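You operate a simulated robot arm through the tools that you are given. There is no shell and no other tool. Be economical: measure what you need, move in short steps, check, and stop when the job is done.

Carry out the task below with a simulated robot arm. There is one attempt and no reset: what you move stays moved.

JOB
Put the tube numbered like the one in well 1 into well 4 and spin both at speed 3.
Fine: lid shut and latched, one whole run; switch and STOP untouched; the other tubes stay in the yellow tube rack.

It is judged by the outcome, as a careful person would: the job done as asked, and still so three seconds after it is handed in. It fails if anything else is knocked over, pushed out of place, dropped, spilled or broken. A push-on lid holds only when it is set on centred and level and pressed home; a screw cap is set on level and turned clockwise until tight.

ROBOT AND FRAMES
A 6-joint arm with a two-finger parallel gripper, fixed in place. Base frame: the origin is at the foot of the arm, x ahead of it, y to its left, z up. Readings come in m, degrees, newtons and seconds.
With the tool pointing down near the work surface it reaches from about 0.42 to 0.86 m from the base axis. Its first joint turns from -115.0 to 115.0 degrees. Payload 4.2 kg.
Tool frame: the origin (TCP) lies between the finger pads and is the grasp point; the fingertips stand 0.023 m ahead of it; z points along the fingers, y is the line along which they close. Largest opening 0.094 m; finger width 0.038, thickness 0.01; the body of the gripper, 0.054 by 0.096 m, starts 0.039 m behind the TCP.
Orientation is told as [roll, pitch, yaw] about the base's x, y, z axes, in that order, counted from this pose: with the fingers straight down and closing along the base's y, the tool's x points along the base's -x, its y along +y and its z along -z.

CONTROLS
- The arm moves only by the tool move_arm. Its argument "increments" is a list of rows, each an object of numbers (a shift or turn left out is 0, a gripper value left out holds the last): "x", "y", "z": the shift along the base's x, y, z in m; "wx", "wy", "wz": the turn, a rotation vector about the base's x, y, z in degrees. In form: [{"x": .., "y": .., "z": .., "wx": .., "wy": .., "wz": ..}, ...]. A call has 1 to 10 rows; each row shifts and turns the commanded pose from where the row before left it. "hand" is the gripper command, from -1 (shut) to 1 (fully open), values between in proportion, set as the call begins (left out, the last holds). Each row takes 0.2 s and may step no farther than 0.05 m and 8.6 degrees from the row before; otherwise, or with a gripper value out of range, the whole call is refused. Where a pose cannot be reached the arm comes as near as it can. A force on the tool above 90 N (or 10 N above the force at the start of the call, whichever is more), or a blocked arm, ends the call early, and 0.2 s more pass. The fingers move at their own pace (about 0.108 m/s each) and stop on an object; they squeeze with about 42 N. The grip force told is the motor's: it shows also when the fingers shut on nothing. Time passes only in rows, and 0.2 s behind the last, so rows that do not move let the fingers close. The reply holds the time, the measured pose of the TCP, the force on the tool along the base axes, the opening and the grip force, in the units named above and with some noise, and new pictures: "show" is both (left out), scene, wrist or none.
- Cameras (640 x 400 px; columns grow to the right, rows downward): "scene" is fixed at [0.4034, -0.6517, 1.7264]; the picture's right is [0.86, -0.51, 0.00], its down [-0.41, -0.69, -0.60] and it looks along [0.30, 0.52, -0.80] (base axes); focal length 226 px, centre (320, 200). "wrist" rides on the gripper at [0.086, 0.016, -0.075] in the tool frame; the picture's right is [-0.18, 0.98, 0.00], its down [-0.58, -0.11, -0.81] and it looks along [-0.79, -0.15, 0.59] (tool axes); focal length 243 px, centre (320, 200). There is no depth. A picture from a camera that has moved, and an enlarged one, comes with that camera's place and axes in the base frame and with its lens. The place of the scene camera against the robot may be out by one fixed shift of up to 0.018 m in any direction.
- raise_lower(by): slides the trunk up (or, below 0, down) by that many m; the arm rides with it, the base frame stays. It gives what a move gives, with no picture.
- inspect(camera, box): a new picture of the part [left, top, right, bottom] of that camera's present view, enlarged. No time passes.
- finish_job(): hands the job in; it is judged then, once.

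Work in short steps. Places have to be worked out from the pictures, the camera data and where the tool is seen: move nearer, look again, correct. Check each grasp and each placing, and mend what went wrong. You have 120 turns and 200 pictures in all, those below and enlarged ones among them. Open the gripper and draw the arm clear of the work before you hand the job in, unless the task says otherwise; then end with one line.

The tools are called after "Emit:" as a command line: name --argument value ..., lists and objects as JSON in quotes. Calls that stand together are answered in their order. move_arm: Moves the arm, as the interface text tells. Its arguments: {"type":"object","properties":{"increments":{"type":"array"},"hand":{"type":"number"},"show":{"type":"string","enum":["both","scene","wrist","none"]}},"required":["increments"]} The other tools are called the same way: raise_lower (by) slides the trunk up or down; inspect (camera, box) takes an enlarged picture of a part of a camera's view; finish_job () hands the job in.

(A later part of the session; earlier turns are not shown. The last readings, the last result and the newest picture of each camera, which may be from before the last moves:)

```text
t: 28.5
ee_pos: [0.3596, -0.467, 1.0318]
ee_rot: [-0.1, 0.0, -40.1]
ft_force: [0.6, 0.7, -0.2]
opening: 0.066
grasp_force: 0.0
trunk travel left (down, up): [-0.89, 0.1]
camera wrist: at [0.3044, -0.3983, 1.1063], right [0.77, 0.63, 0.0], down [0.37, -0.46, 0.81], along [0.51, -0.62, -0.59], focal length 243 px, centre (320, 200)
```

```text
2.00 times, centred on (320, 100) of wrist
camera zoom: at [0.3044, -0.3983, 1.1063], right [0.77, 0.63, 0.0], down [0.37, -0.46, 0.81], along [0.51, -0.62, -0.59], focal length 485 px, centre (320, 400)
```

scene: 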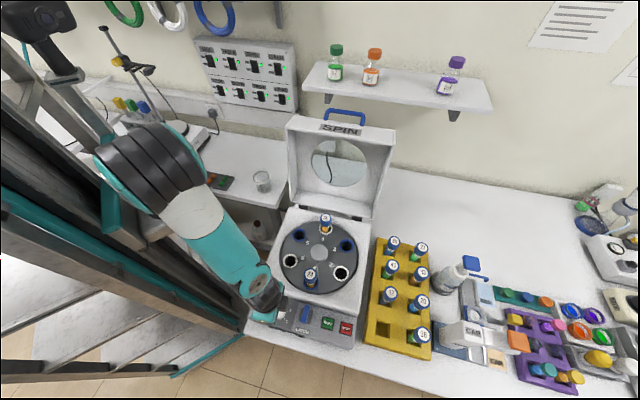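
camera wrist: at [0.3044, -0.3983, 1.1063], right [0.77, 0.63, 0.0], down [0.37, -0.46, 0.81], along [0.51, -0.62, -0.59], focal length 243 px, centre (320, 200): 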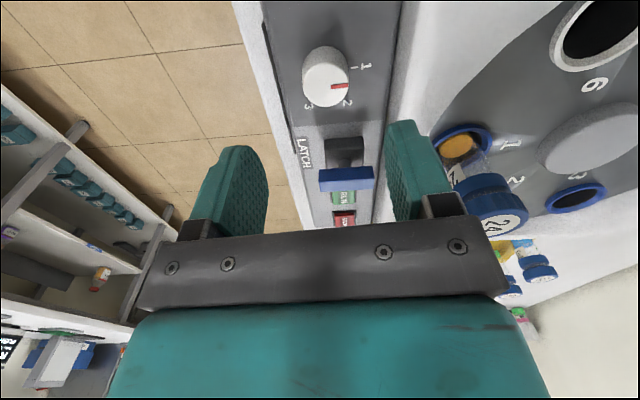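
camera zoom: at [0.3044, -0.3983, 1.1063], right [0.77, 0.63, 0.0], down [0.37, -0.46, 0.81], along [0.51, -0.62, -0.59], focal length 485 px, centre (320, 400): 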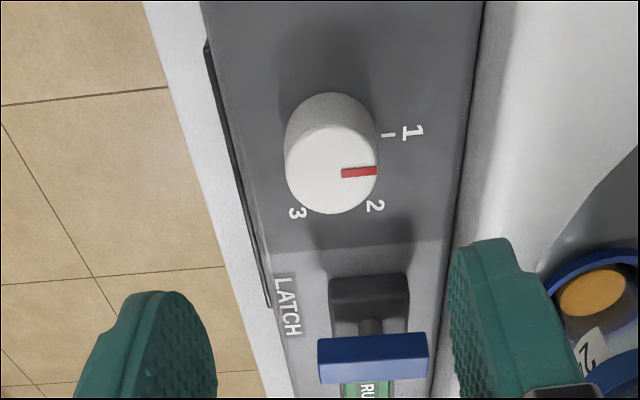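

The panel is level, the knob is a 32 mm cylinder at (0.3635, -0.464, top 0.941), and the latch is a T-handle on a shaft, so a turn. Position 3 is about 115° clockwise from 1. I turn the tool back to yaw +46° over the knob.

Emit:
move_arm --increments '[{"x": 0.004, "y": 0.003, "wz": 8.6}, {"wz": 8.6}, {"wz": 8.6}, {"wz": 8.6}, {"wz": 8.6}, {"wz": 8.6}, {"wz": 8.6}, {"wz": 8.6}, {"wz": 8.6, "z": -0.02}, {"wz": 8.6, "z": -0.02}]' --hand 0.3

Emit:
inspect --camera "wrist" --box '[160, 0, 480, 200]'

```text
t: 30.7
ee_pos: [0.3659, -0.4614, 0.99]
ee_rot: [0.0, 0.0, 46.3]
ft_force: [0.5, 0.1, -0.9]
opening: 0.0613
grasp_force: 0.1
trunk travel left (down, up): [-0.89, 0.1]
camera wrist: at [0.2937, -0.513, 1.0652], right [-0.58, 0.81, 0.0], down [0.48, 0.34, 0.81], along [0.66, 0.47, -0.59], focal length 243 px, centre (320, 200)
```

scene: 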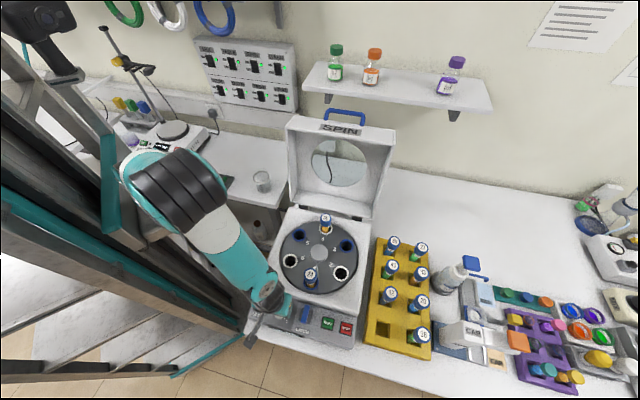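
wrist: 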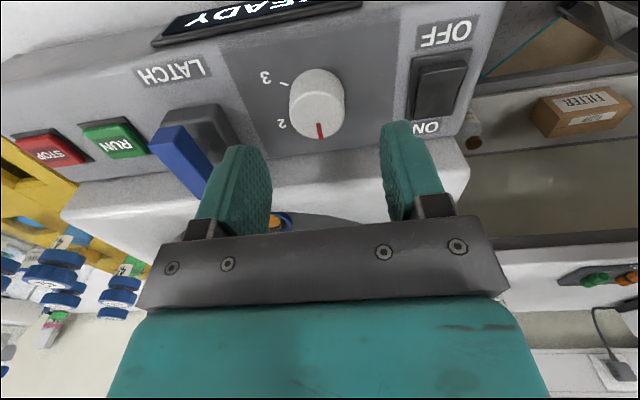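

```text
2.00 times, centred on (320, 100) of wrist
camera zoom: at [0.2937, -0.513, 1.0652], right [-0.58, 0.81, 0.0], down [0.48, 0.34, 0.81], along [0.66, 0.47, -0.59], focal length 485 px, centre (320, 400)
```

zoom: 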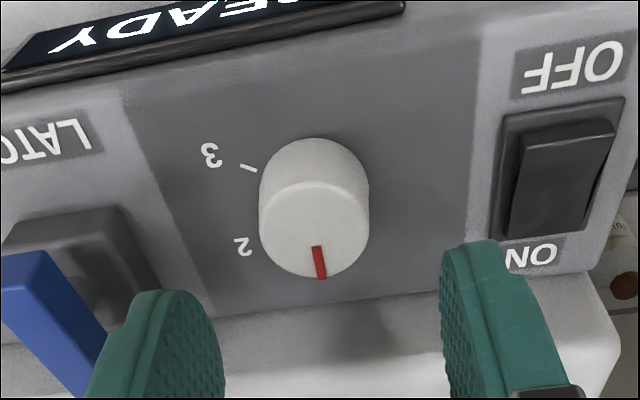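

Centred to within 3 mm. I narrow the opening to keep clear of the switch, correct the offset and lower round the knob.

Emit:
move_arm --increments '[{"x": -0.001, "y": -0.002}, {"z": -0.015}, {"z": -0.015}, {"z": -0.011}, {}]' --hand 0.1

Emit:
inspect --camera "wrist" --box '[160, 50, 480, 250]'

```text
t: 31.9
ee_pos: [0.3641, -0.4637, 0.9499]
ee_rot: [0.0, 0.0, 46.1]
ft_force: [-0.1, -0.6, 0.5]
opening: 0.0517
grasp_force: 0.2
trunk travel left (down, up): [-0.89, 0.1]
camera wrist: at [0.293, -0.5149, 1.0254], right [-0.58, 0.82, 0.0], down [0.48, 0.34, 0.81], along [0.66, 0.47, -0.59], focal length 243 px, centre (320, 200)
```

scene: 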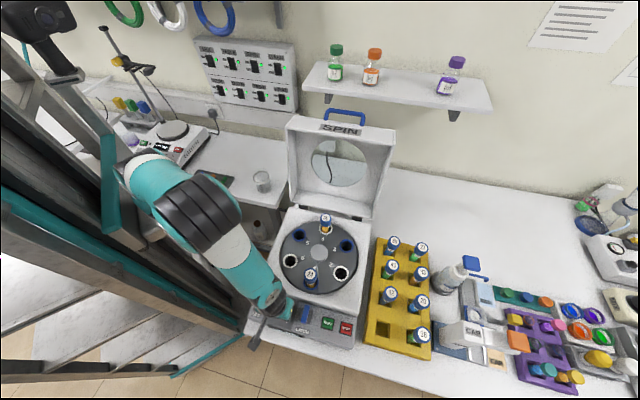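
wrist: 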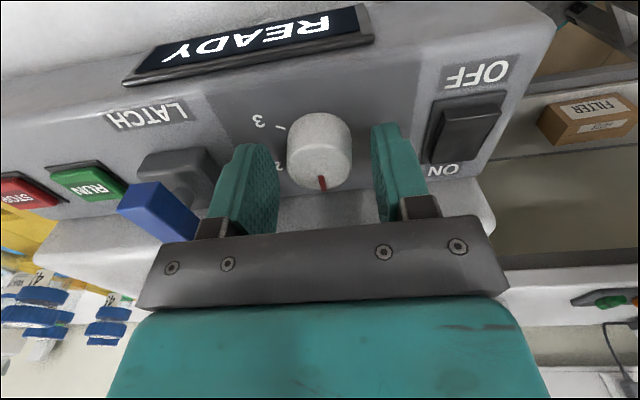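

```text
2.00 times, centred on (320, 150) of wrist
camera zoom: at [0.293, -0.5149, 1.0254], right [-0.58, 0.82, 0.0], down [0.48, 0.34, 0.81], along [0.66, 0.47, -0.59], focal length 485 px, centre (320, 300)
```

zoom: 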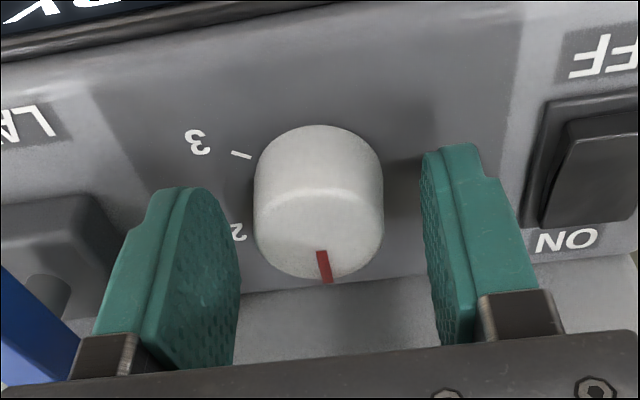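

The knob is between the fingertips; I close on it.

Emit:
move_arm --increments '[{}, {}]' --hand -1 --show "wrist"

```text
t: 32.5
ee_pos: [0.3631, -0.4636, 0.9505]
ee_rot: [0.0, 0.0, 46.1]
ft_force: [0.7, -0.6, -3.2]
opening: 0.0328
grasp_force: 45.1
trunk travel left (down, up): [-0.89, 0.1]
camera wrist: at [0.2931, -0.515, 1.0254], right [-0.58, 0.82, 0.0], down [0.48, 0.34, 0.81], along [0.66, 0.47, -0.59], focal length 243 px, centre (320, 200)
```

wrist: 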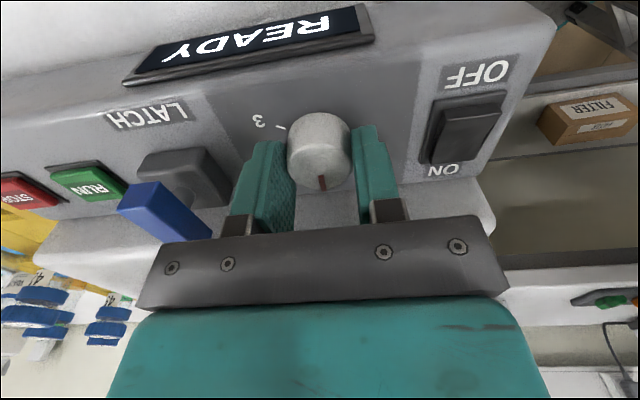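

Gripped on 33 mm. I turn clockwise 64° and check.

Emit:
move_arm --increments '[{"wz": -8}, {"wz": -8}, {"wz": -8}, {"wz": -8}, {"wz": -8}, {"wz": -8}, {"wz": -8}, {"wz": -8}, {}]' --show "wrist"

```text
t: 34.5
ee_pos: [0.3635, -0.4652, 0.9511]
ee_rot: [-0.2, -0.1, -18.1]
ft_force: [8.8, -18.1, 12.9]
opening: 0.0329
grasp_force: 45.1
trunk travel left (down, up): [-0.89, 0.1]
camera wrist: at [0.2878, -0.4227, 1.0252], right [0.48, 0.88, 0.0], down [0.52, -0.28, 0.81], along [0.71, -0.39, -0.59], focal length 243 px, centre (320, 200)
```

wrist: 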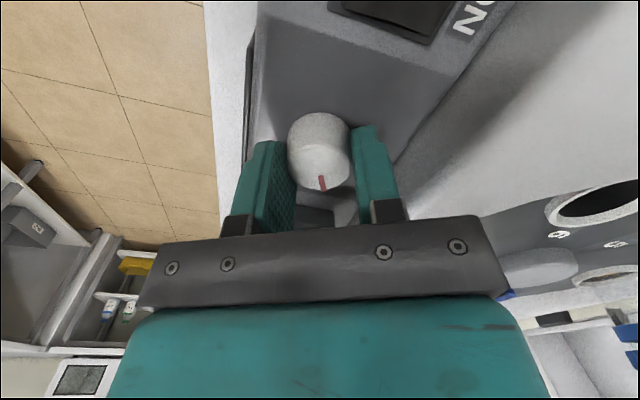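

The knob turns with the fingers (pointer fixed in the wrist view). I turn the remaining ~51°.

Emit:
move_arm --increments '[{"wz": -8.5, "y": -0.001}, {"wz": -8.5}, {"wz": -8.5}, {"wz": -8.5}, {"wz": -8.5}, {"wz": -8.5}, {}]' --show "wrist"

```text
t: 36.1
ee_pos: [0.3631, -0.4659, 0.9505]
ee_rot: [0.0, -0.1, -69.2]
ft_force: [-6.2, -18.0, 24.4]
opening: 0.0331
grasp_force: 45.6
trunk travel left (down, up): [-0.89, 0.1]
camera wrist: at [0.3487, -0.3794, 1.0253], right [0.98, 0.18, 0.0], down [0.11, -0.58, 0.81], along [0.14, -0.79, -0.59], focal length 243 px, centre (320, 200)
```

wrist: 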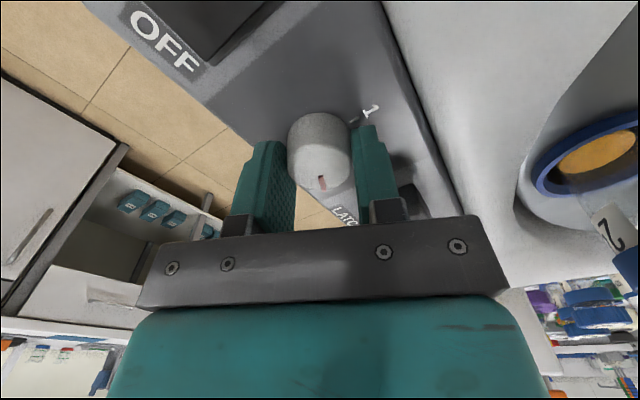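

About 115° turned. I release, rise 8 cm and inspect the pointer.

Emit:
move_arm --increments '[{}, {"z": 0.005}, {"z": 0.03}, {"z": 0.045}]' --hand 0.1

Emit:
inspect --camera "wrist" --box '[220, 0, 420, 125]'

```text
t: 37.1
ee_pos: [0.3629, -0.4607, 1.0316]
ee_rot: [0.1, 0.0, -69.0]
ft_force: [-0.2, -0.3, -0.2]
opening: 0.0518
grasp_force: 0.1
trunk travel left (down, up): [-0.89, 0.1]
camera wrist: at [0.349, -0.3755, 1.1072], right [0.98, 0.18, 0.0], down [0.11, -0.58, 0.81], along [0.15, -0.79, -0.59], focal length 243 px, centre (320, 200)
```

scene: 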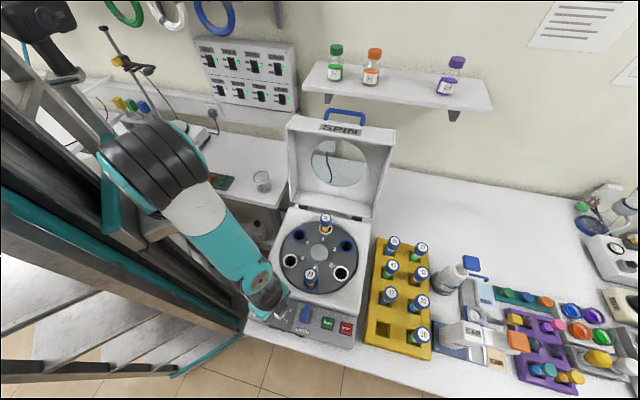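
wrist: 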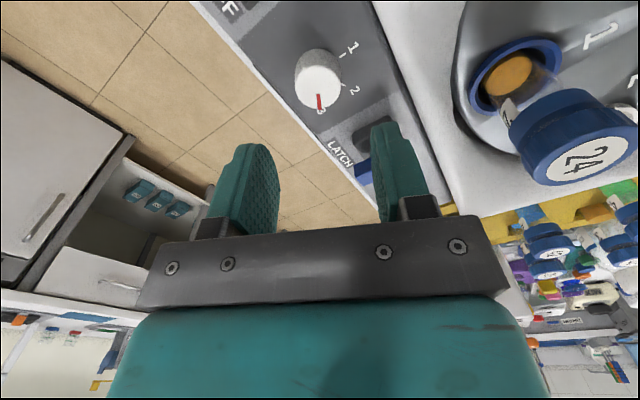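

```text
3.20 times, centred on (320, 62) of wrist
camera zoom: at [0.349, -0.3755, 1.1072], right [0.98, 0.18, 0.0], down [0.11, -0.58, 0.81], along [0.15, -0.79, -0.59], focal length 776 px, centre (320, 640)
```

zoom: 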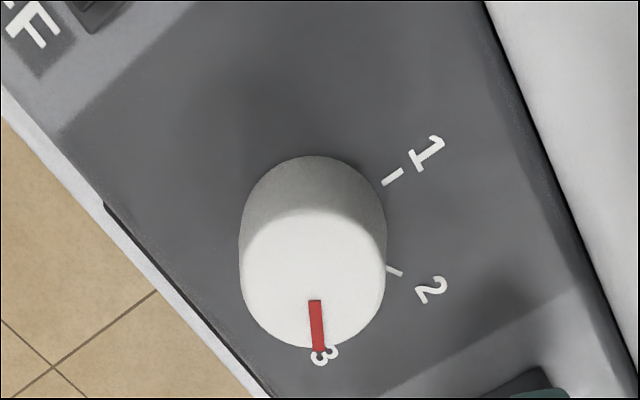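

The pointer measures az ≈ -75°, and label "3" lies at ≈ -74°. I double-check in the scene view and look at the display and lid.

Emit:
inspect --camera "scene" --box '[240, 285, 370, 350]'

Emit:
inspect --camera "scene" --box '[270, 95, 410, 235]'

```text
4.92 times, centred on (305, 318) of scene
camera zoom: at [0.4034, -0.6517, 1.7264], right [0.86, -0.51, 0.0], down [-0.41, -0.69, -0.6], along [0.3, 0.52, -0.8], focal length 1115 px, centre (394, -378)
```

zoom: 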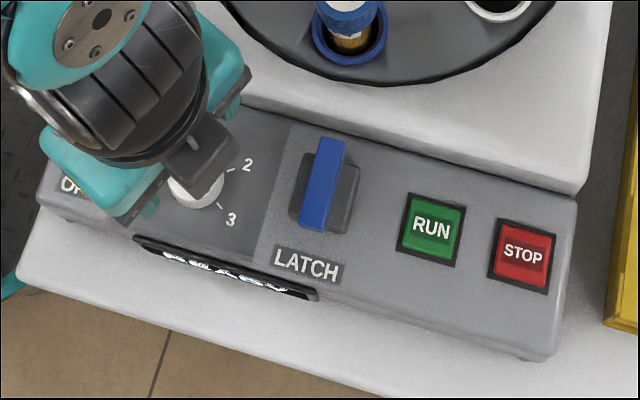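

```text
2.86 times, centred on (340, 165) of scene
camera zoom: at [0.4034, -0.6517, 1.7264], right [0.86, -0.51, 0.0], down [-0.41, -0.69, -0.6], along [0.3, 0.52, -0.8], focal length 647 px, centre (263, 300)
```

zoom: 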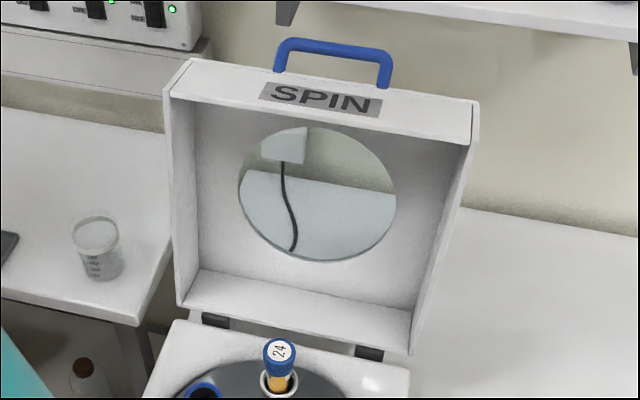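

Speed 3 is set. Now the lid: its handle bar is at about (0.763, -0.182, 1.34). I rise to z≈1.45 first and turn to yaw -45° so the fingers will close across the bar.

Emit:
move_arm --increments '[{"z": 0.042, "wz": 2.4}, {"z": 0.042, "wz": 2.4}, {"z": 0.042, "wz": 2.4}, {"z": 0.042, "wz": 2.4}, {"z": 0.042, "wz": 2.4}, {"z": 0.042, "wz": 2.4}, {"z": 0.042, "wz": 2.4}, {"z": 0.042, "wz": 2.4}, {"z": 0.042, "wz": 2.4}, {"z": 0.042, "wz": 2.4}]' --show "none" --hand 0

Emit:
move_arm --increments '[{"x": 0.04, "y": 0.028}, {"x": 0.04, "y": 0.028}, {"x": 0.04, "y": 0.028}, {"x": 0.04, "y": 0.028}, {"x": 0.04, "y": 0.028}, {"x": 0.04, "y": 0.028}, {"x": 0.04, "y": 0.028}, {"x": 0.04, "y": 0.028}]'

```text
t: 39.3
ee_pos: [0.3643, -0.4657, 1.4512]
ee_rot: [0.0, 0.2, -45.0]
ft_force: [-0.6, 0.2, -0.1]
opening: 0.047
grasp_force: 0.1
trunk travel left (down, up): [-0.89, 0.1]
```

```text
t: 41.1
ee_pos: [0.6852, -0.2433, 1.4516]
ee_rot: [0.0, 0.0, -45.0]
ft_force: [-0.4, 0.0, -0.5]
opening: 0.047
grasp_force: 0.1
trunk travel left (down, up): [-0.89, 0.1]
camera wrist: at [0.6363, -0.1711, 1.5261], right [0.83, 0.56, 0.0], down [0.33, -0.49, 0.81], along [0.46, -0.67, -0.59], focal length 243 px, centre (320, 200)
```

scene: 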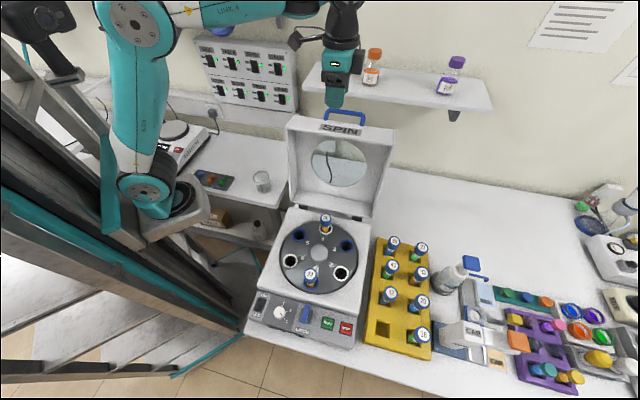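
wrist: 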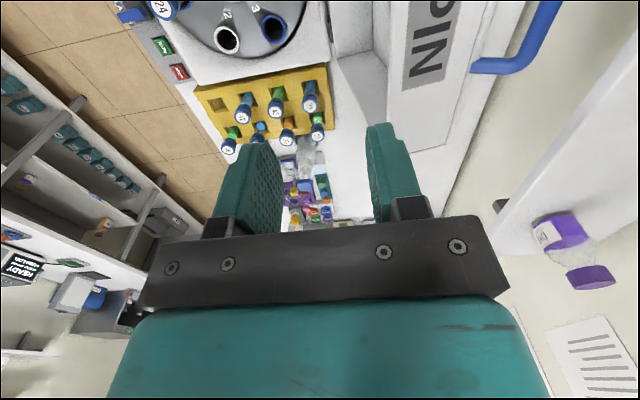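

The handle shows at the upper right. I enlarge it to understand how it is attached.

Emit:
inspect --camera "wrist" --box '[320, 0, 640, 200]'

Emit:
inspect --camera "scene" --box '[280, 90, 410, 160]'

```text
2.00 times, centred on (480, 100) of wrist
camera zoom: at [0.6363, -0.1711, 1.5261], right [0.83, 0.56, 0.0], down [0.33, -0.49, 0.81], along [0.46, -0.67, -0.59], focal length 485 px, centre (0, 400)
```

zoom: 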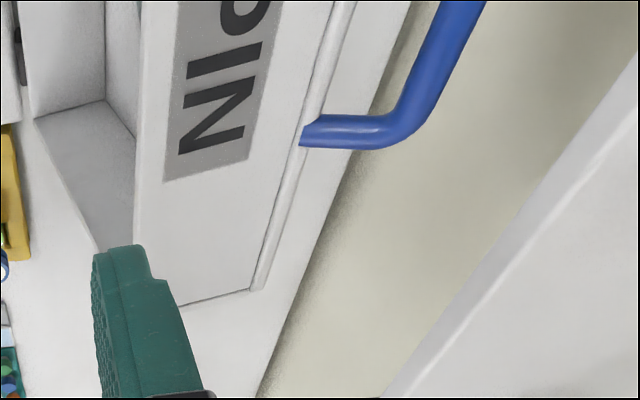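

```text
4.92 times, centred on (345, 125) of scene
camera zoom: at [0.4034, -0.6517, 1.7264], right [0.86, -0.51, 0.0], down [-0.41, -0.69, -0.6], along [0.3, 0.52, -0.8], focal length 1115 px, centre (197, 569)
```

zoom: 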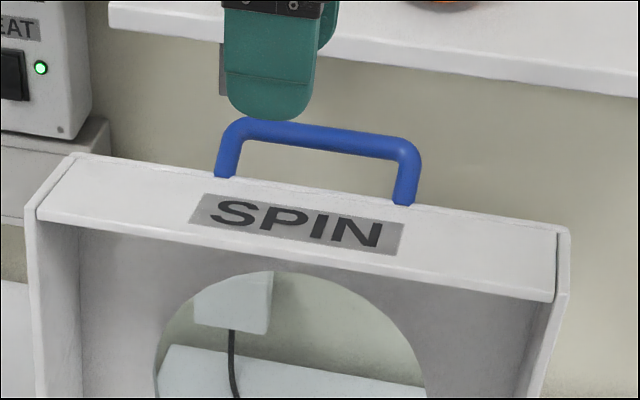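

The handle's legs stick back and up from the lid's top plate near its front edge; the bar sits near f≈0.50 along (0.707, 0.707), z≈1.285. I move above it for a closer sighting.

Emit:
move_arm --increments '[{"x": 0.024, "y": 0.026}, {"x": 0.024, "y": 0.026}, {"x": 0.024, "y": 0.026}, {"x": 0.024, "y": 0.026, "z": -0.015}, {"x": 0.024, "y": 0.026, "z": -0.02}, {}]'

Emit:
inspect --camera "wrist" --box '[160, 0, 480, 200]'

Emit:
inspect --camera "scene" --box '[270, 40, 430, 140]'

```text
t: 42.5
ee_pos: [0.8028, -0.1119, 1.4161]
ee_rot: [0.1, 0.0, -45.0]
ft_force: [0.9, 0.1, -0.3]
opening: 0.047
grasp_force: 0.0
trunk travel left (down, up): [-0.89, 0.1]
camera wrist: at [0.7537, -0.0392, 1.4904], right [0.83, 0.56, 0.0], down [0.33, -0.49, 0.81], along [0.46, -0.67, -0.59], focal length 243 px, centre (320, 200)
```

scene: 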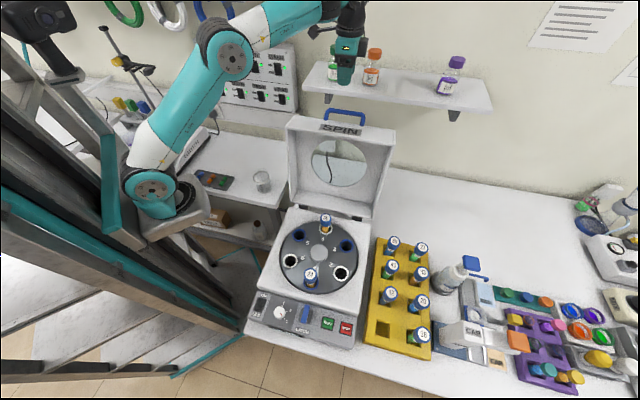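
wrist: 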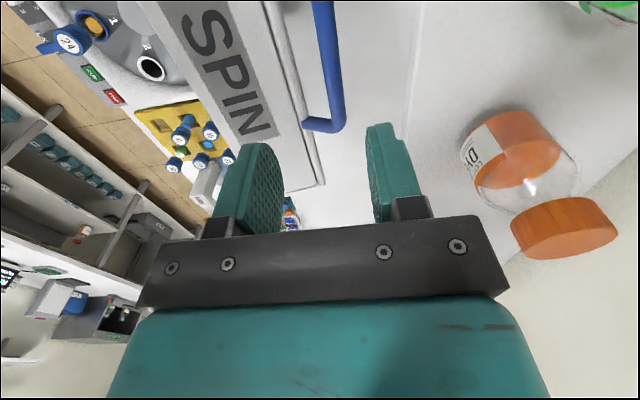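

```text
2.00 times, centred on (320, 100) of wrist
camera zoom: at [0.7537, -0.0392, 1.4904], right [0.83, 0.56, 0.0], down [0.33, -0.49, 0.81], along [0.46, -0.67, -0.59], focal length 485 px, centre (320, 400)
```

zoom: 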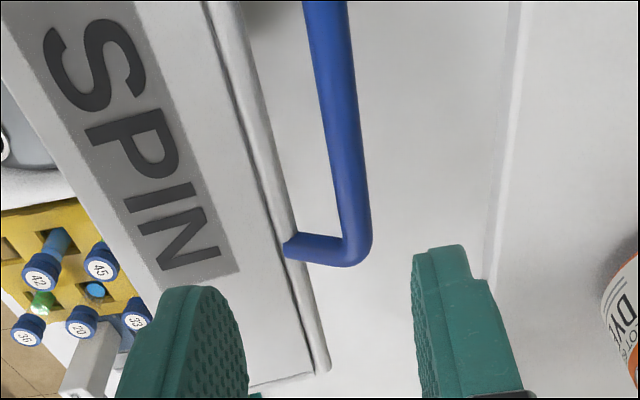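

```text
4.00 times, centred on (350, 90) of scene
camera zoom: at [0.4034, -0.6517, 1.7264], right [0.86, -0.51, 0.0], down [-0.41, -0.69, -0.6], along [0.3, 0.52, -0.8], focal length 906 px, centre (200, 640)
```

zoom: 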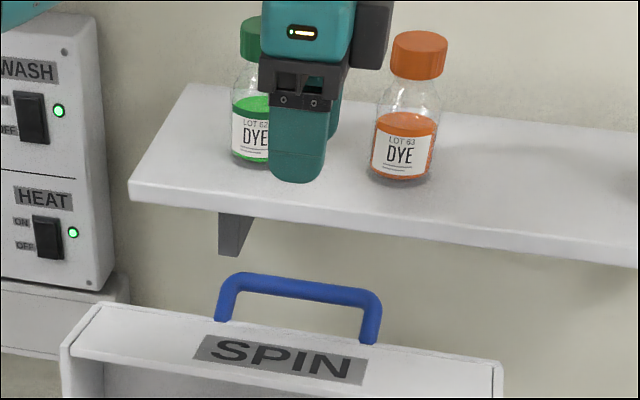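

The handle bar is at f = 0.496, z = 1.285, but a shelf edge sits just behind it (f≈0.545, z≈1.35). I tilt the tool 30° so the hand leans to the front, away from the shelf, and go to a point 8 cm short of the bar.

Emit:
move_arm --increments '[{"x": -0.01, "y": -0.012, "wx": 5.3, "wy": -5.3}, {"x": -0.01, "y": -0.015, "wx": 5.3, "wy": -5.3}, {"wx": 5.3, "wy": -5.3, "z": -0.02}, {"wx": 5.3, "wy": -5.3, "z": -0.02}, {"z": -0.02}, {}]' --hand -0.25

Emit:
inspect --camera "wrist" --box '[160, 0, 480, 200]'

Emit:
inspect --camera "scene" --box '[270, 40, 430, 140]'

```text
t: 43.9
ee_pos: [0.8267, -0.141, 1.3716]
ee_rot: [26.0, 0.6, -44.8]
ft_force: [0.5, 0.7, 0.0]
opening: 0.0354
grasp_force: 0.1
out of reach, approached as far as the arm can: row 1, 3, 4, 5
trunk travel left (down, up): [-0.89, 0.1]
camera wrist: at [0.7543, -0.0931, 1.4469], right [0.76, 0.49, 0.43], down [0.1, -0.73, 0.67], along [0.65, -0.47, -0.6], focal length 243 px, centre (320, 200)
```

scene: 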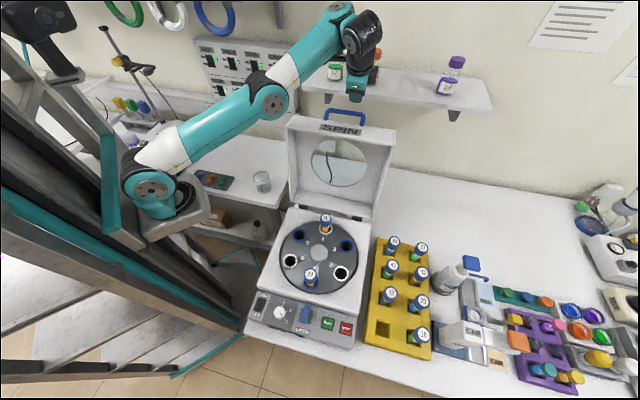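
wrist: 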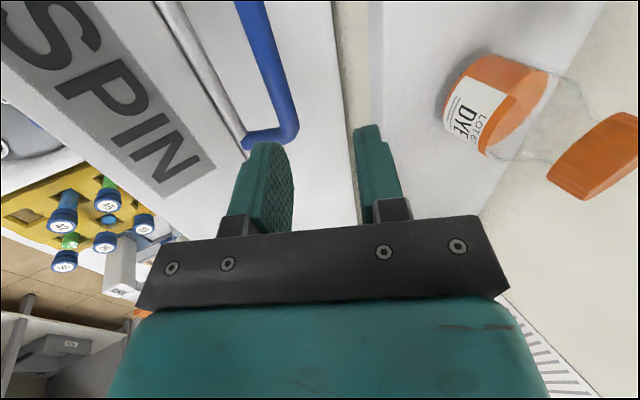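

```text
2.00 times, centred on (320, 100) of wrist
camera zoom: at [0.7543, -0.0931, 1.4469], right [0.76, 0.49, 0.43], down [0.1, -0.73, 0.67], along [0.65, -0.47, -0.6], focal length 485 px, centre (320, 400)
```

zoom: 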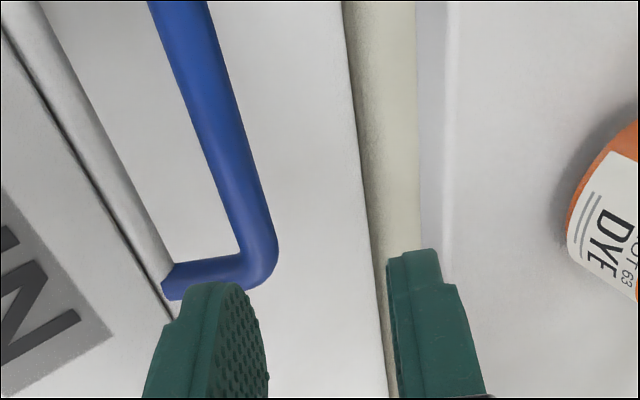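

```text
4.00 times, centred on (350, 90) of scene
camera zoom: at [0.4034, -0.6517, 1.7264], right [0.86, -0.51, 0.0], down [-0.41, -0.69, -0.6], along [0.3, 0.52, -0.8], focal length 906 px, centre (200, 640)
```

zoom: 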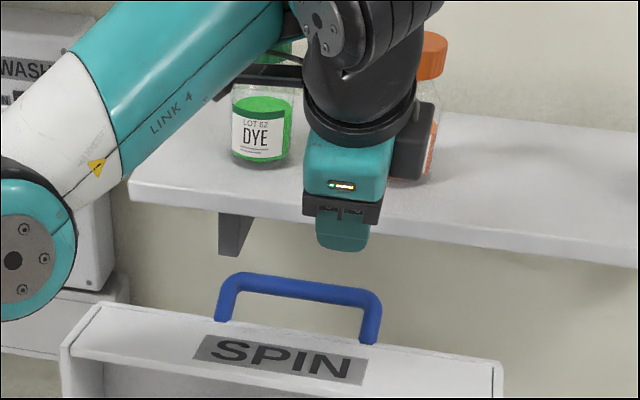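

The arm is at its reach limit at this height with that tilt. I raise the trunk 0.1 m so the shoulder is nearer the hand's level, then correct the position.

Emit:
raise_lower --by 0.1

Emit:
move_arm --increments '[{"x": -0.022, "y": 0.001, "z": -0.02}, {"x": -0.022, "y": 0.001, "z": -0.02}, {"z": -0.03, "wx": 2.8, "wy": -2.8}, {"z": -0.03}, {}]'

```text
t: 45.2
ee_pos: [0.8259, -0.14, 1.472]
ee_rot: [25.9, 0.5, -44.8]
ft_force: [-0.3, 0.2, -0.2]
opening: 0.0353
grasp_force: 0.0
trunk travel left (down, up): [-0.99, 0.0]
```

```text
t: 46.5
ee_pos: [0.8288, -0.1762, 1.4414]
ee_rot: [27.7, 2.1, -43.8]
ft_force: [-0.2, -0.6, -0.1]
opening: 0.0352
grasp_force: 0.1
out of reach, approached as far as the arm can: row 1, 2, 3, 4
trunk travel left (down, up): [-0.99, 0.0]
camera wrist: at [0.755, -0.1333, 1.519], right [0.75, 0.49, 0.45], down [0.11, -0.76, 0.64], along [0.65, -0.43, -0.62], focal length 243 px, centre (320, 200)
```

scene: 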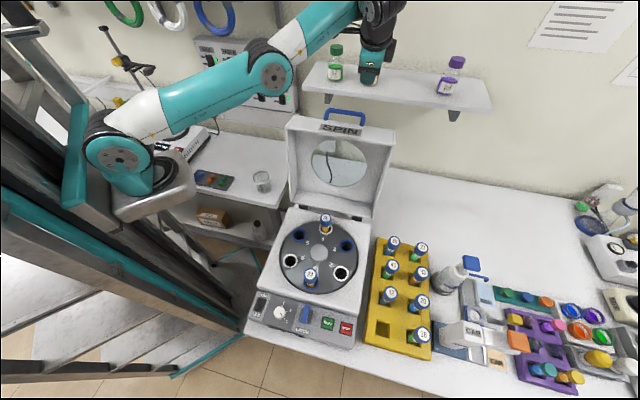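
wrist: 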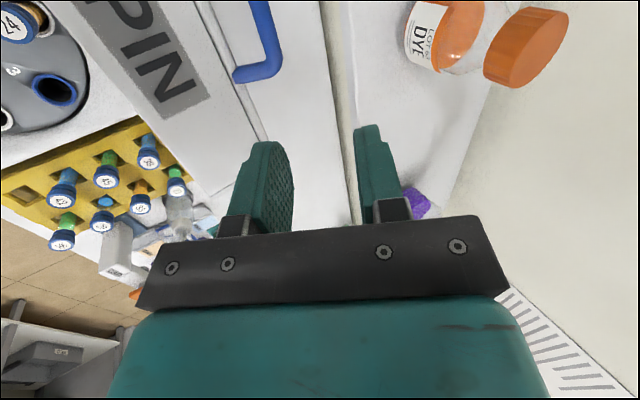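

Raising didn't help, so the sideways tilt itself is the limit. A smaller tilt (15°) already gives about 1.3 cm clearance to the shelf, so I reduce the tilt and see whether the arm follows.

Emit:
move_arm --increments '[{"wx": -4.6, "wy": 4.6}, {"wx": -4.6, "wy": 4.6}, {"x": -0.02, "y": 0.012}, {"x": -0.02, "y": 0.012}, {}]' --show "none"

```text
t: 47.6
ee_pos: [0.8055, -0.1546, 1.451]
ee_rot: [14.6, 2.5, -44.4]
ft_force: [0.8, 0.4, 0.4]
opening: 0.0354
grasp_force: 0.1
out of reach, approached as far as the arm can: row 4
trunk travel left (down, up): [-0.99, 0.0]
```

Inward motion is what gets refused, so I keep this arm shape and adjust sideways first: about +4 cm in y to line up with the bar centre.

Emit:
move_arm --increments '[{"y": 0.01}, {"y": 0.01}, {}]' --show "none"

```text
t: 48.5
ee_pos: [0.808, -0.133, 1.4507]
ee_rot: [14.6, 2.4, -44.3]
ft_force: [-0.6, -0.3, 0.3]
opening: 0.0355
grasp_force: 0.0
trunk travel left (down, up): [-0.99, 0.0]
```

That works. TCP is at f = 0.477, lateral 0.665; I ride the trunk down 0.11 m to just above the bar and look.

Emit:
raise_lower --by -0.11

Emit:
inspect --camera "wrist" --box '[160, 0, 480, 200]'

Emit:
inspect --camera "scene" --box '[270, 40, 430, 140]'

```text
t: 49.9
ee_pos: [0.8068, -0.1326, 1.342]
ee_rot: [14.7, 2.4, -44.3]
ft_force: [0.0, -0.6, 0.5]
opening: 0.0352
grasp_force: 0.1
trunk travel left (down, up): [-0.88, 0.11]
```

```text
2.00 times, centred on (320, 100) of wrist
camera zoom: at [0.7471, -0.0783, 1.4214], right [0.8, 0.54, 0.24], down [0.22, -0.65, 0.73], along [0.55, -0.53, -0.64], focal length 485 px, centre (320, 400)
```

zoom: 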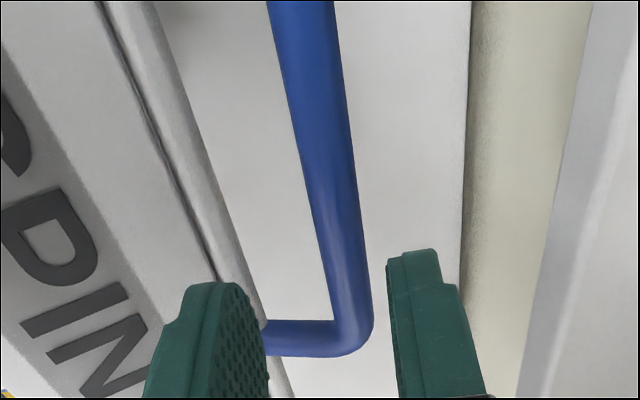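

```text
4.00 times, centred on (350, 90) of scene
camera zoom: at [0.4034, -0.6517, 1.7264], right [0.86, -0.51, 0.0], down [-0.41, -0.69, -0.6], along [0.3, 0.52, -0.8], focal length 906 px, centre (200, 640)
```

zoom: 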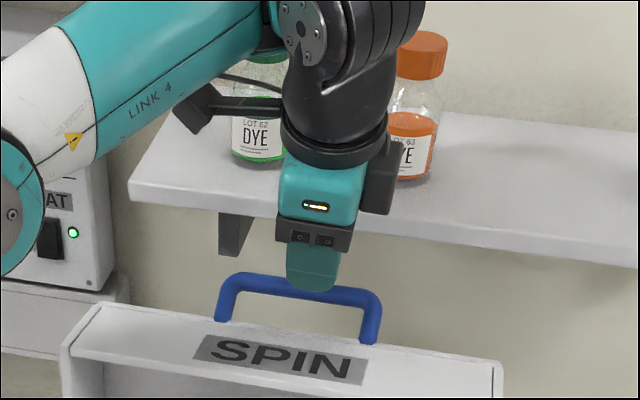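

Well aligned with the bar midway between the fingers. I go down along the finger direction to straddle the bar.

Emit:
move_arm --increments '[{"x": 0.004, "y": 0.004, "z": -0.016}, {"x": 0.004, "y": 0.004, "z": -0.016}, {"x": 0.004, "y": 0.004, "z": -0.016}, {}]'

Emit:
inspect --camera "wrist" --box '[160, 0, 480, 200]'

```text
t: 50.9
ee_pos: [0.8255, -0.1213, 1.2964]
ee_rot: [14.5, 2.5, -44.3]
ft_force: [0.9, 0.7, -0.4]
opening: 0.0354
grasp_force: 0.0
out of reach, approached as far as the arm can: row 1, 3
trunk travel left (down, up): [-0.88, 0.11]
camera wrist: at [0.7657, -0.0659, 1.3764], right [0.8, 0.54, 0.24], down [0.22, -0.65, 0.73], along [0.55, -0.53, -0.64], focal length 243 px, centre (320, 200)
```

scene: 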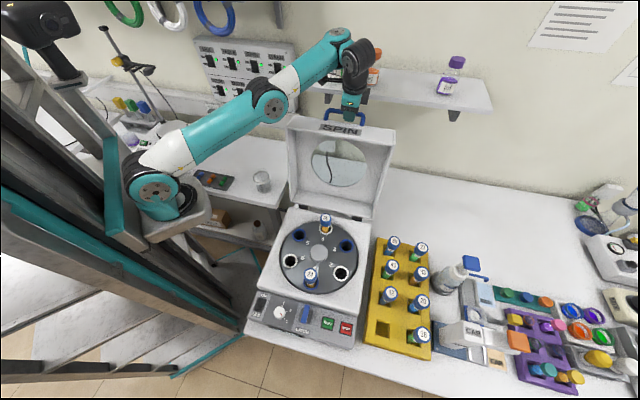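
wrist: 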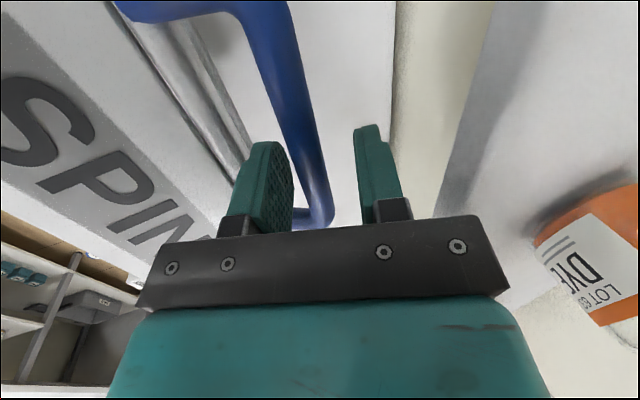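

```text
2.00 times, centred on (320, 100) of wrist
camera zoom: at [0.7657, -0.0659, 1.3764], right [0.8, 0.54, 0.24], down [0.22, -0.65, 0.73], along [0.55, -0.53, -0.64], focal length 485 px, centre (320, 400)
```

zoom: 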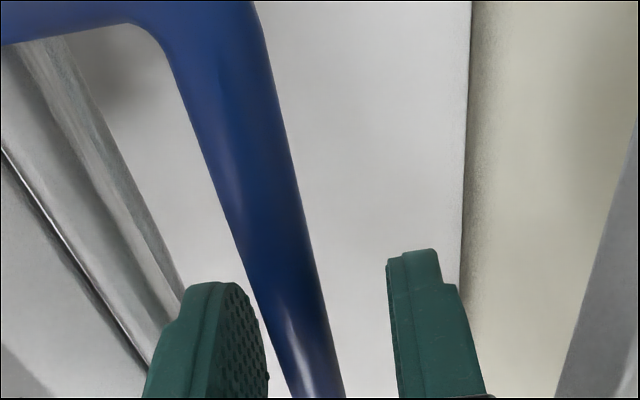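

The bar is between the fingers. I close on it.

Emit:
move_arm --increments '[{}, {}]' --hand -1

Emit:
inspect --camera "scene" --box '[270, 40, 430, 140]'

```text
t: 51.5
ee_pos: [0.8244, -0.1259, 1.2957]
ee_rot: [14.4, 2.6, -44.7]
ft_force: [-53.4, -24.0, -22.1]
opening: 0.0149
grasp_force: 45.4
trunk travel left (down, up): [-0.88, 0.11]
camera wrist: at [0.7638, -0.0694, 1.3754], right [0.81, 0.54, 0.24], down [0.22, -0.65, 0.73], along [0.54, -0.53, -0.65], focal length 243 px, centre (320, 200)
```

scene: 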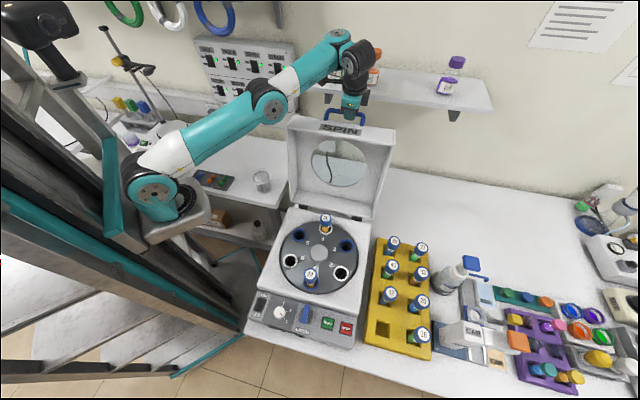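
wrist: 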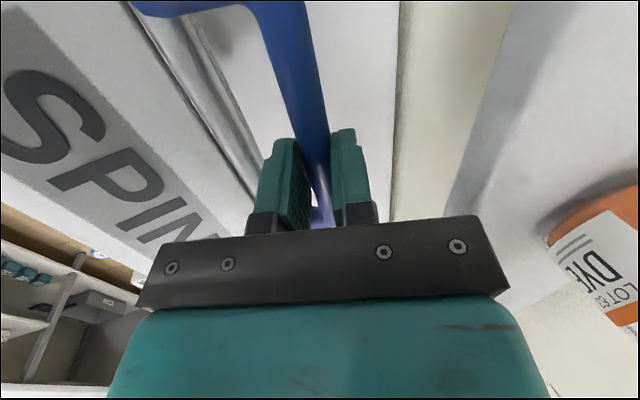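

```text
4.00 times, centred on (350, 90) of scene
camera zoom: at [0.4034, -0.6517, 1.7264], right [0.86, -0.51, 0.0], down [-0.41, -0.69, -0.6], along [0.3, 0.52, -0.8], focal length 906 px, centre (200, 640)
```

zoom: 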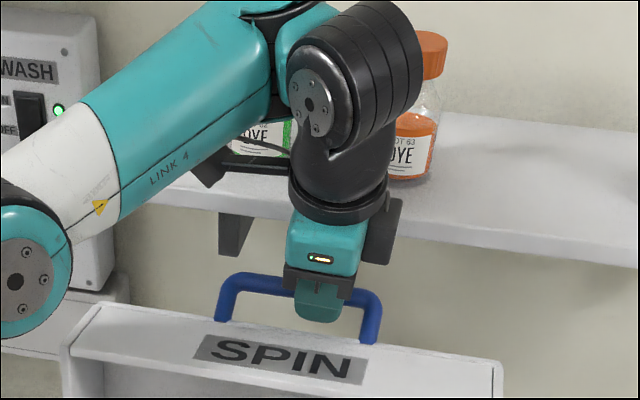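

Gripped on the 15 mm bar. From the hinge estimate (f 0.318, z 0.965, radius 0.365) I follow the arc in small steps, straightening the tool as I leave the shelf.

Emit:
move_arm --increments '[{"x": -0.008, "y": -0.008, "z": 0.005}, {"x": -0.01, "y": -0.01, "z": 0.007, "wx": -1.5, "wy": 1.5}, {"x": -0.01, "y": -0.01, "z": 0.006, "wx": -3, "wy": 3}, {"x": -0.01, "y": -0.01, "z": 0.006, "wx": -3, "wy": 3}]' --show "scene"

```text
t: 52.5
ee_pos: [0.7927, -0.1593, 1.3237]
ee_rot: [4.2, 2.4, -44.6]
ft_force: [-5.2, 6.5, -4.4]
opening: 0.0149
grasp_force: 45.2
out of reach, approached as far as the arm can: row 1
trunk travel left (down, up): [-0.88, 0.11]
```

scene: 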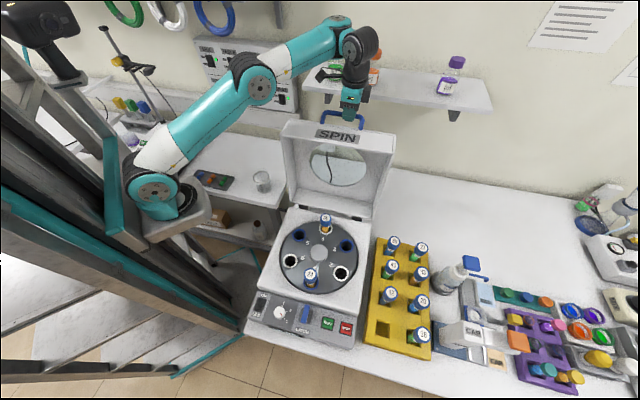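

The lid follows with little force. I continue along the arc past the top.

Emit:
move_arm --increments '[{"x": -0.0107, "y": -0.0107, "z": 0.004, "wx": -1.5, "wy": 1.5}, {"x": -0.0107, "y": -0.0107, "z": 0.004, "wx": -1.5, "wy": 1.5}, {"x": -0.011, "y": -0.011, "z": 0.0035}, {"x": -0.011, "y": -0.011, "z": 0.0035}, {"x": -0.0111, "y": -0.0111, "z": 0.002}, {"x": -0.0111, "y": -0.0111, "z": 0.002}, {"x": -0.0112, "y": -0.0112, "z": 0.001}, {"x": -0.0112, "y": -0.0112, "z": 0.001}, {"x": -0.0113, "y": -0.0113}, {"x": -0.0113, "y": -0.0113}]' --show "scene"

```text
t: 54.7
ee_pos: [0.7072, -0.2806, 1.3639]
ee_rot: [-0.3, 2.4, -44.8]
ft_force: [0.4, 0.2, 0.5]
opening: 0.0
grasp_force: 42.8
out of reach, approached as far as the arm can: row 5, 6, 7, 8, 9, 10
trunk travel left (down, up): [-0.88, 0.11]
```

scene: 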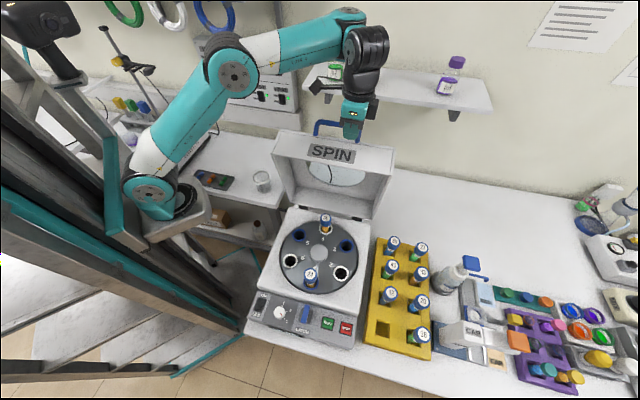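

The arm could not follow that row and the bar slipped out of the fingers; the lid now stands partly forward. I look closely before doing anything else.

Emit:
inspect --camera "scene" --box '[260, 60, 420, 230]'

Emit:
inspect --camera "wrist" --box '[0, 0, 640, 400]'

```text
2.35 times, centred on (340, 145) of scene
camera zoom: at [0.4034, -0.6517, 1.7264], right [0.86, -0.51, 0.0], down [-0.41, -0.69, -0.6], along [0.3, 0.52, -0.8], focal length 533 px, centre (273, 329)
```

zoom: 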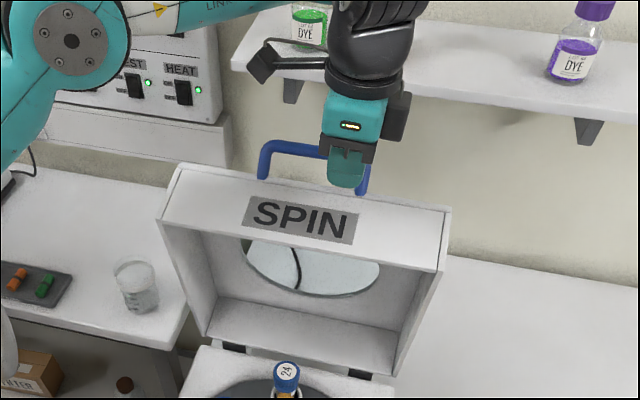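

```text
1.00 times, centred on (320, 200) of wrist
camera zoom: at [0.661, -0.2106, 1.4424], right [0.82, 0.57, -0.01], down [0.36, -0.51, 0.78], along [0.44, -0.65, -0.62], focal length 243 px, centre (320, 200)
```

zoom: 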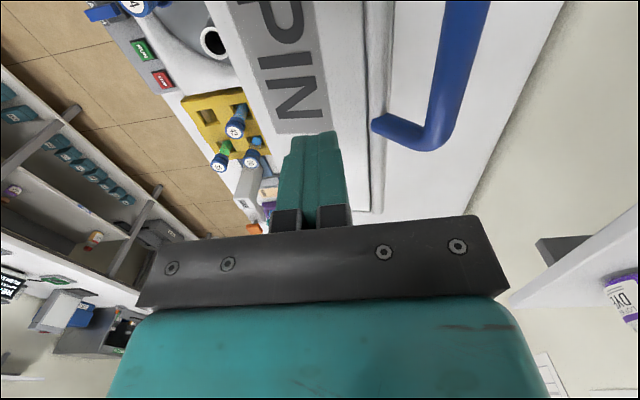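

The lid holds its position by itself and the fingers are free of it, with zero force. I back up and away to recover a good arm posture before regripping.

Emit:
move_arm --increments '[{"z": 0.02}, {"z": 0.03}, {"x": -0.02, "y": 0.0, "z": 0.02}, {"x": -0.02, "y": 0.0}, {"x": -0.02}, {}]' --show "scene"

```text
t: 56.1
ee_pos: [0.6457, -0.2776, 1.4327]
ee_rot: [-0.2, 2.5, -44.9]
ft_force: [1.3, -0.2, 0.6]
opening: 0.0
grasp_force: 42.6
trunk travel left (down, up): [-0.88, 0.11]
```

scene: 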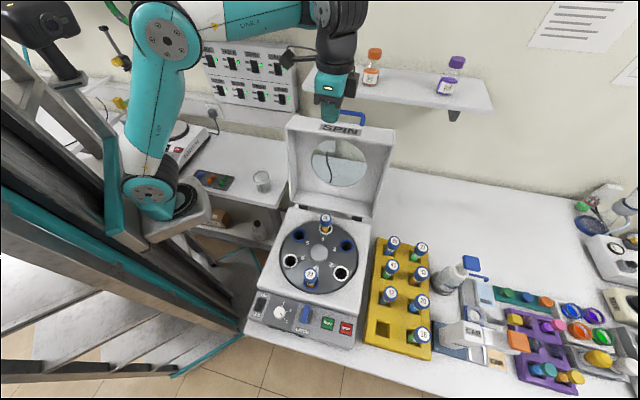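

The lid swung back to its open stop once the fingers left (it had been leaning on them), so it must be carried all the way. I dry-run the lower part of the arc in free air with an upright tool to find out whether the arm can follow it.

Emit:
move_arm --increments '[{"z": -0.03, "wx": -0.9, "wy": -0.9}, {"z": -0.03, "wx": -0.9, "wy": -0.9}, {"z": -0.035}, {"x": -0.022, "y": -0.022, "z": -0.007}, {"x": -0.022, "y": -0.022, "z": -0.01}, {"x": -0.021, "y": -0.021, "z": -0.013}, {"x": -0.02, "y": -0.02, "z": -0.015}, {"x": -0.019, "y": -0.019, "z": -0.018}, {"x": -0.018, "y": -0.018, "z": -0.02}, {}]' --show "none" --hand -0.2

Emit:
move_arm --increments '[{"x": -0.0165, "y": -0.0165, "z": -0.022}, {"x": -0.015, "y": -0.015, "z": -0.024}, {"x": -0.013, "y": -0.013, "z": -0.026}, {"x": -0.012, "y": -0.012, "z": -0.027}, {"x": -0.01, "y": -0.01, "z": -0.028}, {"x": -0.008, "y": -0.008, "z": -0.029}, {}]' --show "scene"

```text
t: 58.3
ee_pos: [0.619, -0.4519, 1.3601]
ee_rot: [-0.3, 0.2, -44.9]
ft_force: [-0.1, -0.2, -1.0]
opening: 0.0375
grasp_force: 0.1
out of reach, approached as far as the arm can: row 1, 2, 3, 4, 5, 6, 7, 8, 9
trunk travel left (down, up): [-0.88, 0.11]
```

```text
t: 59.9
ee_pos: [0.5811, -0.5711, 1.2351]
ee_rot: [-0.2, 0.0, -45.1]
ft_force: [-0.2, 0.3, 0.0]
opening: 0.0376
grasp_force: 0.1
out of reach, approached as far as the arm can: row 1, 2, 3, 4, 5, 6
trunk travel left (down, up): [-0.88, 0.11]
```

scene: 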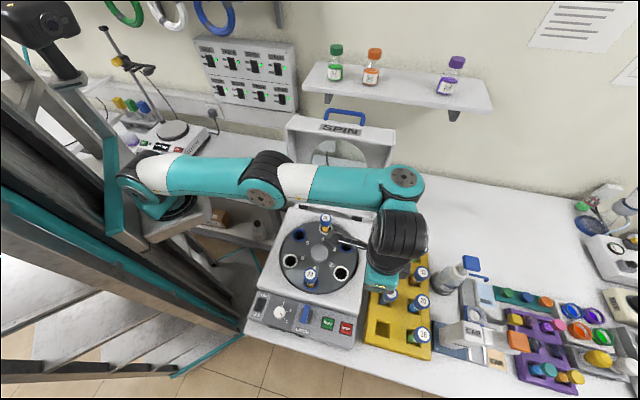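

The arm drifted outward instead of following, so I need to understand the limit. I test a small pure radial inward move from here.

Emit:
move_arm --increments '[{"x": -0.01, "y": 0.01}, {"x": -0.01, "y": 0.01}, {"x": -0.01, "y": 0.01}, {"x": -0.01, "y": 0.01}, {}]' --show "none"

```text
t: 61.1
ee_pos: [0.5727, -0.5723, 1.2462]
ee_rot: [-0.1, 0.1, -45.0]
ft_force: [-0.1, -0.5, 0.8]
opening: 0.0377
grasp_force: 0.0
out of reach, approached as far as the arm can: row 1, 2, 3, 4
trunk travel left (down, up): [-0.88, 0.11]
```

Inward moves fail only when the hand is high relative to the trunk. So I raise the trunk fully (arm then works lower relative to it) and bring the hand down, testing inward motion there.

Emit:
raise_lower --by 0.11

Emit:
move_arm --increments '[{"z": -0.03}, {"z": -0.03}, {"z": -0.03}, {"z": -0.03}, {"z": -0.03}, {"z": -0.02}, {"x": -0.02, "y": 0.02}, {"x": -0.02, "y": 0.02}, {"x": -0.02, "y": 0.02}, {}]'

```text
t: 62.5
ee_pos: [0.5743, -0.5728, 1.3562]
ee_rot: [-0.2, 0.1, -44.9]
ft_force: [-0.5, -0.3, -0.9]
opening: 0.0375
grasp_force: 0.0
trunk travel left (down, up): [-0.99, 0.0]
```

```text
t: 64.7
ee_pos: [0.5757, -0.5861, 1.2256]
ee_rot: [-0.2, 0.6, -45.0]
ft_force: [-1.2, -0.4, -0.2]
opening: 0.0375
grasp_force: 0.0
out of reach, approached as far as the arm can: row 1, 2, 3, 5, 6, 7, 8, 9
trunk travel left (down, up): [-0.99, 0.0]
camera wrist: at [0.5276, -0.5151, 1.3012], right [0.82, 0.57, -0.01], down [0.34, -0.49, 0.8], along [0.45, -0.66, -0.6], focal length 243 px, centre (320, 200)
```

scene: 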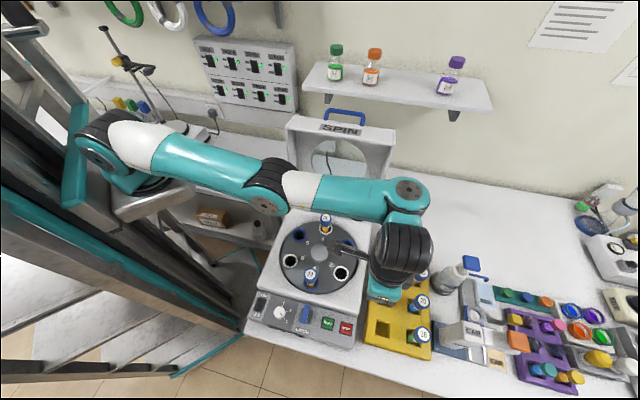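
wrist: 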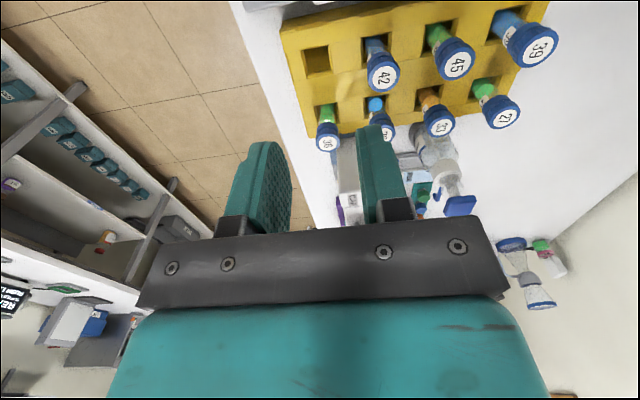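

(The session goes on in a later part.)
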